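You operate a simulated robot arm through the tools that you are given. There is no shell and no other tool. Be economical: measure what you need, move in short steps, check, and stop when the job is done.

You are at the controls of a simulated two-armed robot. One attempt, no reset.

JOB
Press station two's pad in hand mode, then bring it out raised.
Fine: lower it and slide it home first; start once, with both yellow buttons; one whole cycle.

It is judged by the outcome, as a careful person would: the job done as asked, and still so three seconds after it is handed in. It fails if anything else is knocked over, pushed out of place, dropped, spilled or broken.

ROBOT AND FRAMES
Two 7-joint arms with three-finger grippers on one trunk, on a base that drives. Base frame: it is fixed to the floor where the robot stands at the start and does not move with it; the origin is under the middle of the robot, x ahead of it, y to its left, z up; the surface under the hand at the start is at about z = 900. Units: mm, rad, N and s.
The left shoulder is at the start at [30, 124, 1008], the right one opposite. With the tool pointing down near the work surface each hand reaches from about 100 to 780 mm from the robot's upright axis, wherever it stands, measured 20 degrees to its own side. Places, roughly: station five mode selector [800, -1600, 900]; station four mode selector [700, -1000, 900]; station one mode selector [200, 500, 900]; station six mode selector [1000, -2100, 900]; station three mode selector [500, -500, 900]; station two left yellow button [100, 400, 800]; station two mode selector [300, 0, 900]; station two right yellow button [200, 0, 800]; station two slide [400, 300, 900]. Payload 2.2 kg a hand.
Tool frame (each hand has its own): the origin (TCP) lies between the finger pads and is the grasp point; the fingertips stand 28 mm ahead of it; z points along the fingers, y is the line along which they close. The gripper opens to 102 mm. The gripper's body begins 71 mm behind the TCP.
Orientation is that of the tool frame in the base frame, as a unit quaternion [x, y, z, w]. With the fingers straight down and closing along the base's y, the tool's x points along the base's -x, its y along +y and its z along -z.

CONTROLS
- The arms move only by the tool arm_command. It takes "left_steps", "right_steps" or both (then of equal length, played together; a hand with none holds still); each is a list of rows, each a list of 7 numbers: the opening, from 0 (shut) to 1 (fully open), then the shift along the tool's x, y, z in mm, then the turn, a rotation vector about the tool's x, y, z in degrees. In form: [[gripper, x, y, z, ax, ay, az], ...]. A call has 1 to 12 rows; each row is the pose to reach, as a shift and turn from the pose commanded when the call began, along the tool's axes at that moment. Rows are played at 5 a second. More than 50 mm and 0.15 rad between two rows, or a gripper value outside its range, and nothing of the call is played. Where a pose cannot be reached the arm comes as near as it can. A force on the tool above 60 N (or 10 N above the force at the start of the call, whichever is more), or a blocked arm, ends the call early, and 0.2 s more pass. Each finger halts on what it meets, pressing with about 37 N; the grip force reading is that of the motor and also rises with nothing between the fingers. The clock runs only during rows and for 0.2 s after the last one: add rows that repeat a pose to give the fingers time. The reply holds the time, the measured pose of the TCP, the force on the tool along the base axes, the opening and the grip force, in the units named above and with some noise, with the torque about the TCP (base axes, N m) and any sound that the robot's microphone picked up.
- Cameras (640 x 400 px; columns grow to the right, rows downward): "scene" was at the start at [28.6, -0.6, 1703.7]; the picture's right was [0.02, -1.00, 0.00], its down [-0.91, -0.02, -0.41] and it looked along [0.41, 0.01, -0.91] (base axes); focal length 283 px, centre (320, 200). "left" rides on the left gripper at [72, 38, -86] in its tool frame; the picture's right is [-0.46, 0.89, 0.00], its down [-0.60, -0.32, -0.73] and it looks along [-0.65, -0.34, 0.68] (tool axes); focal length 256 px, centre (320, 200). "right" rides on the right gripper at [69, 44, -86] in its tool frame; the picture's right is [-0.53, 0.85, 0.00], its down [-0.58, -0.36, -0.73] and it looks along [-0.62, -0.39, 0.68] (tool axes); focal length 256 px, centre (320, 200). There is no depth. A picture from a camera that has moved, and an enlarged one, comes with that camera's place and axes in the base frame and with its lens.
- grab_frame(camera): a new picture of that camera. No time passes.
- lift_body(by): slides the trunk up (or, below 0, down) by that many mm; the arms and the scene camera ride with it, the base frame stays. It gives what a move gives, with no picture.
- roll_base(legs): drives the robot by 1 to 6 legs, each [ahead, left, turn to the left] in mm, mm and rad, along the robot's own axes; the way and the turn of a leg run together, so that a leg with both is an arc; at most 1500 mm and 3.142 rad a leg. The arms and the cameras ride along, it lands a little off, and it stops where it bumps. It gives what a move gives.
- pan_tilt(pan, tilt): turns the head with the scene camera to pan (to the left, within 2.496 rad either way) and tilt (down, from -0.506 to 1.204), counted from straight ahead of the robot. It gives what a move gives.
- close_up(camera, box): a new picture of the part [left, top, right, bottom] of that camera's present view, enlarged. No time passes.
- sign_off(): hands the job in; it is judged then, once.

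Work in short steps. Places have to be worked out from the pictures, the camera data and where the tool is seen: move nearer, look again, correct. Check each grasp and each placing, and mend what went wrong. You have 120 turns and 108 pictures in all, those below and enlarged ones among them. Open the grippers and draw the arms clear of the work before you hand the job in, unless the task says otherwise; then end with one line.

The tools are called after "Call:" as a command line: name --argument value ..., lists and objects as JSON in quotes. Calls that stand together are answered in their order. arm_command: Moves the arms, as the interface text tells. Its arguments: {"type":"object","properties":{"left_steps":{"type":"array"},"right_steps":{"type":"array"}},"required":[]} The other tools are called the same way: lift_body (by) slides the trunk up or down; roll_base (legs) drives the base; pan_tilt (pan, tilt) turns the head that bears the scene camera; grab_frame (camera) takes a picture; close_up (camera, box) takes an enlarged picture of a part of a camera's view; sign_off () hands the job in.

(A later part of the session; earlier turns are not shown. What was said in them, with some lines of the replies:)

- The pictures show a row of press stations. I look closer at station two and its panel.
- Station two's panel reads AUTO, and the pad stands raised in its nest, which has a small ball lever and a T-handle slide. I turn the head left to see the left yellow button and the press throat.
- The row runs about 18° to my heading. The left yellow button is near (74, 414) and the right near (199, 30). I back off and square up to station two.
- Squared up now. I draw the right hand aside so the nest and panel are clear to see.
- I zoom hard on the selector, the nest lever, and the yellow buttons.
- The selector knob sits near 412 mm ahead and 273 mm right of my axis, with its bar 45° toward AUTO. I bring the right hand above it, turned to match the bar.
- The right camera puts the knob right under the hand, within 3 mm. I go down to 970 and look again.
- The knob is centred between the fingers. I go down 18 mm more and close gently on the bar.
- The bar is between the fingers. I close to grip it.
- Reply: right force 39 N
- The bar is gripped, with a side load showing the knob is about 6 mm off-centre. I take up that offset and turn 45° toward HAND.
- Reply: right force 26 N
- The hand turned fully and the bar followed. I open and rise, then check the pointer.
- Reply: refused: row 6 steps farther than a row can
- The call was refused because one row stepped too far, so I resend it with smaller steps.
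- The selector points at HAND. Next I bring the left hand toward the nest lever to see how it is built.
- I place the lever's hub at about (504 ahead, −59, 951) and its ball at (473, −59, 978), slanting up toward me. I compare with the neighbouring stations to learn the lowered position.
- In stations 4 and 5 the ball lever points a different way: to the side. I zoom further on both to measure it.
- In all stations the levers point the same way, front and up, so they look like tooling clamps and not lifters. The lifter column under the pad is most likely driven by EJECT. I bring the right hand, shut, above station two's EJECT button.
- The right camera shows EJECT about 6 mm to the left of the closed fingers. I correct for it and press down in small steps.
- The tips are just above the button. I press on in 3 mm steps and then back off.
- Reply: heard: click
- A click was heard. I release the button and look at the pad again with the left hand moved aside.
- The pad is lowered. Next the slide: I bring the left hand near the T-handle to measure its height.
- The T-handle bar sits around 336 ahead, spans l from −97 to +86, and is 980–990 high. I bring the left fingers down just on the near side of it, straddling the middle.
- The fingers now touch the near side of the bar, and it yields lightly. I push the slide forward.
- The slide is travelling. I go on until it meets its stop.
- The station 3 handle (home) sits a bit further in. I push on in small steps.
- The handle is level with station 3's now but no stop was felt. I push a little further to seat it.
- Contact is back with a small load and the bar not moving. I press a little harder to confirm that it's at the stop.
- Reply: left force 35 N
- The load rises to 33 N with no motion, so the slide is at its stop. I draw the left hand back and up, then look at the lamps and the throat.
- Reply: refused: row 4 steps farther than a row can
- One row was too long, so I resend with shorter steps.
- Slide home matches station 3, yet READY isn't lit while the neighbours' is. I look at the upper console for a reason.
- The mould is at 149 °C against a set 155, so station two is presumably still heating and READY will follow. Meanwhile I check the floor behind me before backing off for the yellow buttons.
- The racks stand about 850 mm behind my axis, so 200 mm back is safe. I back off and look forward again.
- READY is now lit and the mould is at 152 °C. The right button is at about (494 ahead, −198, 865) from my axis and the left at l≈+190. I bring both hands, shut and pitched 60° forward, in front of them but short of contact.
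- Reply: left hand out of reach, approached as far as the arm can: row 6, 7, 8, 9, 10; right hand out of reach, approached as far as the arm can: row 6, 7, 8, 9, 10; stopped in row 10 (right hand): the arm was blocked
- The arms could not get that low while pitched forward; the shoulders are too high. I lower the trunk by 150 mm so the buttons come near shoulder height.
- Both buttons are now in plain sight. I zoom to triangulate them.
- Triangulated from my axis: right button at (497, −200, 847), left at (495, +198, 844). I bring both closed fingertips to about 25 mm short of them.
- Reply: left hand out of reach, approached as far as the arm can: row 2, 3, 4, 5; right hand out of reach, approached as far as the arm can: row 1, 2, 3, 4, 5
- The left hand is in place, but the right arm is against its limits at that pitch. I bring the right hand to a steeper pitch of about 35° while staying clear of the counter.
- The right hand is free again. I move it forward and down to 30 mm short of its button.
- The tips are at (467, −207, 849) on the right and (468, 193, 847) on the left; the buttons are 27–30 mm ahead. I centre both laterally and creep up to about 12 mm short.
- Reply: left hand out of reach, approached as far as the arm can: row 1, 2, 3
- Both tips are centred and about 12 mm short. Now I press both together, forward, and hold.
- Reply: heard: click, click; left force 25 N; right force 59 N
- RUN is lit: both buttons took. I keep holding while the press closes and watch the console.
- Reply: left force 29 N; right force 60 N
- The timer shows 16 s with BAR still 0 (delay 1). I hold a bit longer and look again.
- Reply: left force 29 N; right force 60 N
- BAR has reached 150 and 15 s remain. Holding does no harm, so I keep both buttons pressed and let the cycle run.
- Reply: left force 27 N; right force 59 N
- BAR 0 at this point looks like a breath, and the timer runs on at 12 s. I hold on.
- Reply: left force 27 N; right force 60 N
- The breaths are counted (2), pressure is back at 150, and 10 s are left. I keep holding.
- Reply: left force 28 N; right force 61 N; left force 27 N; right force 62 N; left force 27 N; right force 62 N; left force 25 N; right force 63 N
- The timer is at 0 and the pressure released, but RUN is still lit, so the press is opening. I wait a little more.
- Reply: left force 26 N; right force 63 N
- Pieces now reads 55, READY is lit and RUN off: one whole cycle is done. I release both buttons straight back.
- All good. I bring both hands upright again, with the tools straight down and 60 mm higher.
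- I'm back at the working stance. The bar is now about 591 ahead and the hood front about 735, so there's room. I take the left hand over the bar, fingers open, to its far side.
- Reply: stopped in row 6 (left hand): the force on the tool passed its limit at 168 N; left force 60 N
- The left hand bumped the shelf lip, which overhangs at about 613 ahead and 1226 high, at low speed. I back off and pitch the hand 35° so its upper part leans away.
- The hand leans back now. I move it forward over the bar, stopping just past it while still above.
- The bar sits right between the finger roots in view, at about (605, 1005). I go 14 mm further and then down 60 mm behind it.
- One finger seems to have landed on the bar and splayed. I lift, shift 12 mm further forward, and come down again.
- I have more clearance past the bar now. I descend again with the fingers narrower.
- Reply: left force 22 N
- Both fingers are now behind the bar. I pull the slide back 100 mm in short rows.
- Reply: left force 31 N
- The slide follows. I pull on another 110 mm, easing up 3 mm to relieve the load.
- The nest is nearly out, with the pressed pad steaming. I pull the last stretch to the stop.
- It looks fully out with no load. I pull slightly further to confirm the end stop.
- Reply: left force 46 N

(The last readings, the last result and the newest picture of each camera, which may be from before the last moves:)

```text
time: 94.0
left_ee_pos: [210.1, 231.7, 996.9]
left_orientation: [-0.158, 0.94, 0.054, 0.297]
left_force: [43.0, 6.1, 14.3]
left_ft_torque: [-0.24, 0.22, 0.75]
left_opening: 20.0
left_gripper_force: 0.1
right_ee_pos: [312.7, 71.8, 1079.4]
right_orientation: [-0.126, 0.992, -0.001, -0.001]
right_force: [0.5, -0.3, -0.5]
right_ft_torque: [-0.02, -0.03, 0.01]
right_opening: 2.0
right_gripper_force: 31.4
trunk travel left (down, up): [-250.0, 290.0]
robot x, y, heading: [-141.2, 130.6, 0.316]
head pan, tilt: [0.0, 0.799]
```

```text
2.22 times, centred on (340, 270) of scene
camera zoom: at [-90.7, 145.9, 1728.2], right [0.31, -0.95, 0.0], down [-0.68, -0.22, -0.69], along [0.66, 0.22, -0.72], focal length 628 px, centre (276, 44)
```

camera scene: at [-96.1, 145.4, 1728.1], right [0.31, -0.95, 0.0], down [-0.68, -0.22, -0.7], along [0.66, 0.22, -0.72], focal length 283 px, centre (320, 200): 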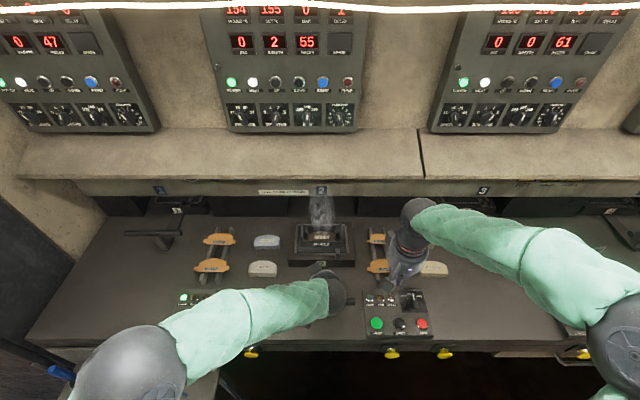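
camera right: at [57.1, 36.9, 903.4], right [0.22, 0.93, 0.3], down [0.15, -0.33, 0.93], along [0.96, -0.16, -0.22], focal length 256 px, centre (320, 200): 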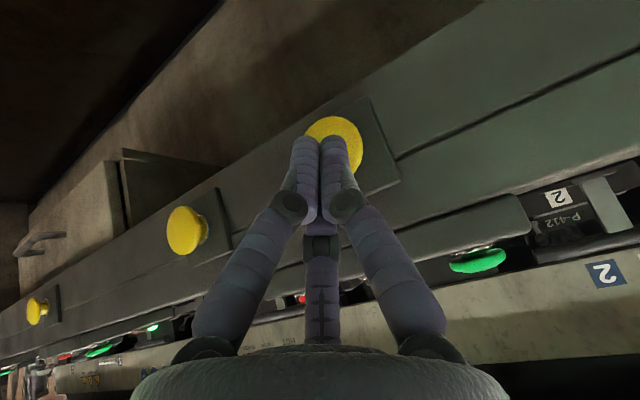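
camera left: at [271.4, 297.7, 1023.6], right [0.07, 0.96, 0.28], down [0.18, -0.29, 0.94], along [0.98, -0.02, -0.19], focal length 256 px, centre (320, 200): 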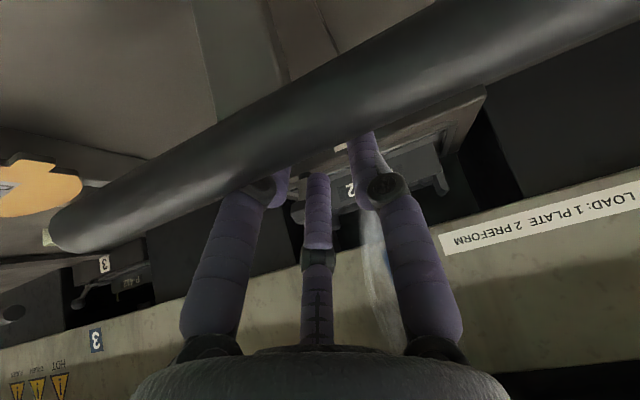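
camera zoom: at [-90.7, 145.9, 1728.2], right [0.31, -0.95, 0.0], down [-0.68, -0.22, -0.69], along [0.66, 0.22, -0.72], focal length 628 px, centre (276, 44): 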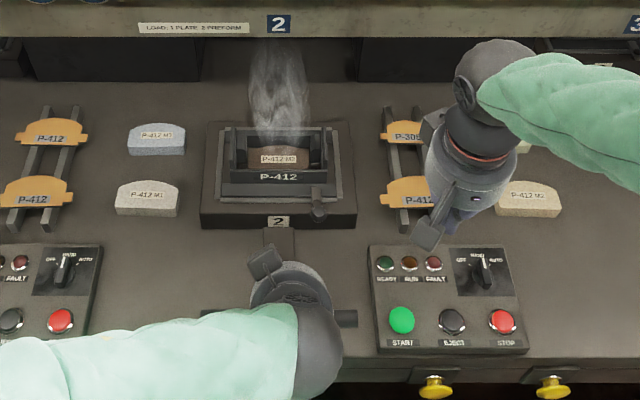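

The slide is at its outer stop. I free the left hand (forward, up, aside) and bring the right hand over EJECT.

Call:
arm_command --left_steps '[[0.4, -14, 0, 9, 0, 0, 0], [0.4, -29, 0, 20, 0, 0, 0], [0.4, -50, 0, -12, 0, 0, 0], [0.4, -72, 0, -45, 0, 0, 0], [0.4, -85, 20, -65, 0, 0, 0], [0.4, -85, 60, -70, 0, 0, 0], [0.4, -75, 105, -75, 0, 0, 0], [0.4, -65, 150, -80, 0, 0, 0], [0.4, -65, 150, -80, 0, 0, 0]]' --right_steps '[[0, 15, -5, 0, 0, 0, 0], [0, 35, -12, 5, 0, 0, 0], [0, 55, -20, 25, 0, 0, 0], [0, 66, -25.3, 50, 0, 0, 0], [0, 66, -25.3, 75, 0, 0, 0], [0, 66, -25.3, 95, 0, 0, 0], [0, 66, -25.3, 95, 0, 0, 0], [0, 66, -25.3, 95, 0, 0, 0], [0, 66, -25.3, 95, 0, 0, 0]]'

Call:
grab_frame --camera "right"

Call:
close_up --camera "scene" --box '[220, 180, 460, 360]'

```text
time: 96.0
left_ee_pos: [161.9, 375.6, 1096.6]
left_orientation: [-0.156, 0.942, 0.057, 0.293]
left_force: [-0.5, 0.6, 0.1]
left_ft_torque: [-0.03, -0.03, 0.02]
left_opening: 40.8
left_gripper_force: 0.1
right_ee_pos: [252.7, 29.6, 984.7]
right_orientation: [-0.127, 0.992, -0.002, 0.0]
right_force: [-0.4, 0.3, 0.6]
right_ft_torque: [0.01, -0.01, 0.04]
right_opening: 2.0
right_gripper_force: 31.3
trunk travel left (down, up): [-250.0, 290.0]
robot x, y, heading: [-143.5, 128.3, 0.314]
head pan, tilt: [0.0, 0.799]
```

```text
9 pictures are left
camera right: at [175.3, 53.7, 1070.9], right [0.3, 0.95, 0.0], down [0.65, -0.21, 0.73], along [0.7, -0.23, -0.68], focal length 256 px, centre (320, 200)
```

right: 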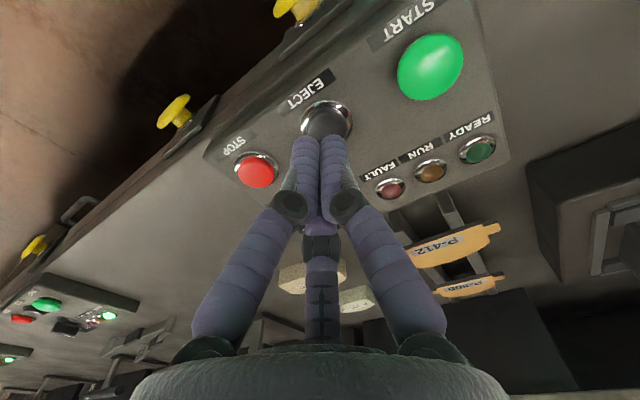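

```text
2.22 times, centred on (340, 270) of scene
camera zoom: at [-96.0, 145.1, 1728.2], right [0.31, -0.95, 0.0], down [-0.68, -0.22, -0.7], along [0.66, 0.22, -0.72], focal length 628 px, centre (276, 44)
```

zoom: 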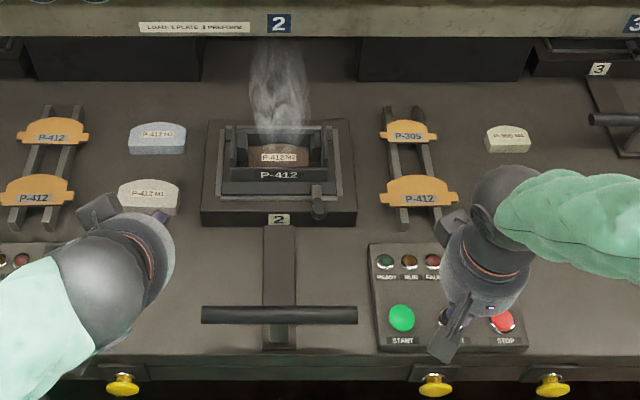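

The slide is fully out and the right hand is over EJECT, at the same spot as before. I press once and lift off.

Call:
arm_command --right_steps '[[0, 0, 0, 15, 0, 0, 0], [0, 0, 0, 25, 0, 0, 0], [0, 0, 0, 30, 0, 0, 0], [0, 0, 0, 34, 0, 0, 0], [0, 0, 0, 34, 0, 0, 0], [0, 0, 0, 20, 0, 0, 0], [0, 0, 0, -10, 0, 0, 0], [0, 0, 0, -50, 0, 0, 0], [0, 0, -40, -70, 0, 0, 0], [0, 0, -80, -90, 0, 0, 0], [0, 0, -120, -95, 0, 0, 0], [0.3, 0, -120, -95, 0, 0, 0]]'

Call:
close_up --camera "scene" --box '[220, 180, 460, 360]'

```text
time: 98.6
left_ee_pos: [162.0, 375.7, 1097.0]
left_orientation: [-0.157, 0.941, 0.057, 0.293]
left_force: [0.3, -0.2, -0.5]
left_ft_torque: [0.01, 0.0, 0.02]
left_opening: 40.8
left_gripper_force: 0.1
right_ee_pos: [283.3, -87.7, 1082.5]
right_orientation: [-0.127, 0.992, -0.001, 0.0]
right_force: [-0.4, 0.0, 1.2]
right_ft_torque: [-0.02, -0.02, -0.01]
right_opening: 31.1
right_gripper_force: 0.0
trunk travel left (down, up): [-250.0, 290.0]
robot x, y, heading: [-145.9, 132.7, 0.317]
head pan, tilt: [0.0, 0.799]
heard: click
```

```text
2.22 times, centred on (340, 270) of scene
camera zoom: at [-97.1, 146.0, 1728.2], right [0.31, -0.95, 0.0], down [-0.68, -0.22, -0.7], along [0.66, 0.22, -0.72], focal length 628 px, centre (276, 44)
```

zoom: 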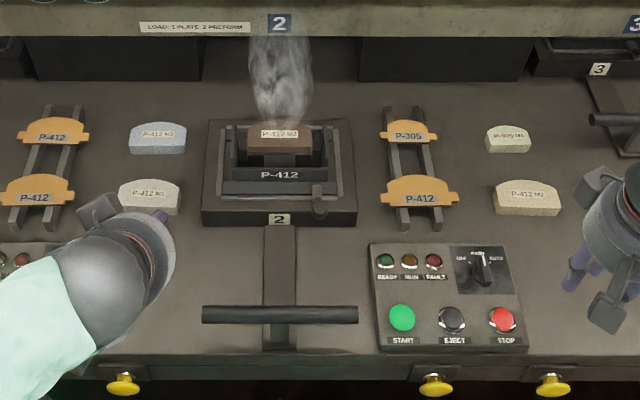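

The pressed pad is out and raised, with HAND still set and FAULT dark. I open both grippers, draw the arms back and up, and check once more.

Call:
arm_command --left_steps '[[0.5, -12, 0, -20, 0, 0, 0], [0.8, -24, 10, -40, 0, 0, 0], [1, -30, 30, -60, 0, 0, 0], [1, -30, 50, -80, 0, 0, 0], [1, -30, 50, -80, 0, 0, 0], [1, -30, 50, -80, 0, 0, 0]]' --right_steps '[[0.3, 15, -15, -25, 0, 0, 0], [0.6, 30, -30, -50, 0, 0, 0], [1, 45, -45, -75, 0, 0, 0], [1, 60, -60, -100, 0, 0, 0], [1, 60, -60, -100, 0, 0, 0], [1, 60, -60, -100, 0, 0, 0]]'

Call:
grab_frame --camera "scene"

Call:
close_up --camera "scene" --box '[200, 0, 460, 190]'

```text
time: 100.0
left_ee_pos: [125.8, 417.5, 1181.7]
left_orientation: [-0.157, 0.941, 0.056, 0.293]
left_force: [-0.8, 0.4, -0.7]
left_ft_torque: [0.0, -0.02, 0.01]
left_opening: 102.1
left_gripper_force: 0.0
right_ee_pos: [238.4, -159.4, 1180.9]
right_orientation: [-0.127, 0.992, -0.002, 0.0]
right_force: [-0.3, 0.5, 0.6]
right_ft_torque: [0.0, -0.02, -0.02]
right_opening: 101.9
right_gripper_force: 0.1
trunk travel left (down, up): [-250.0, 290.0]
robot x, y, heading: [-143.8, 132.4, 0.315]
head pan, tilt: [0.0, 0.799]
```

```text
6 pictures are left
camera scene: at [-97.4, 145.3, 1728.2], right [0.31, -0.95, 0.0], down [-0.68, -0.22, -0.7], along [0.66, 0.22, -0.72], focal length 283 px, centre (320, 200)
```

scene: 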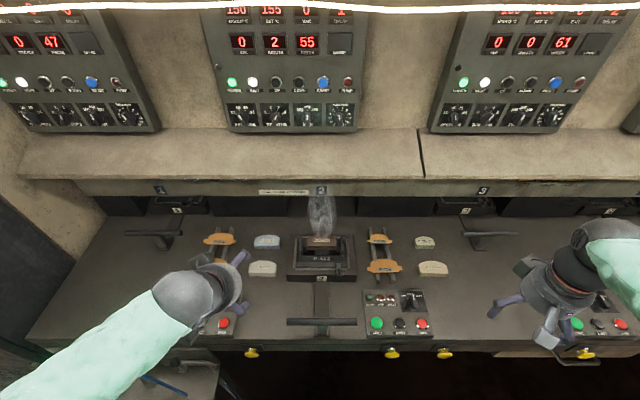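

```text
2.11 times, centred on (330, 95) of scene
camera zoom: at [-97.4, 145.3, 1728.2], right [0.31, -0.95, 0.0], down [-0.68, -0.22, -0.7], along [0.66, 0.22, -0.72], focal length 595 px, centre (299, 421)
```

zoom: 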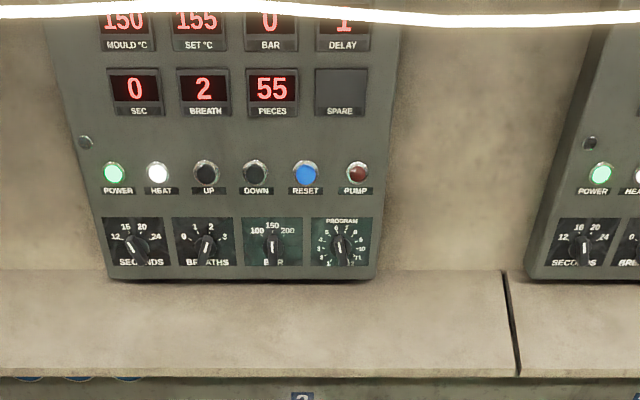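

Pieces stands at 55, the pad is out and raised, nothing else is disturbed, and the arms are clear. I hand it in.

Call:
sign_off

```text
The job is handed in.
```

Station two's pad was lowered, slid home and pressed for one whole cycle in HAND, started once with both yellow buttons, and is now out and raised; on the way to pull the slide out, the left hand bumped the shelf lip (168 N peak), with no damage or displacement seen in the later pictures.
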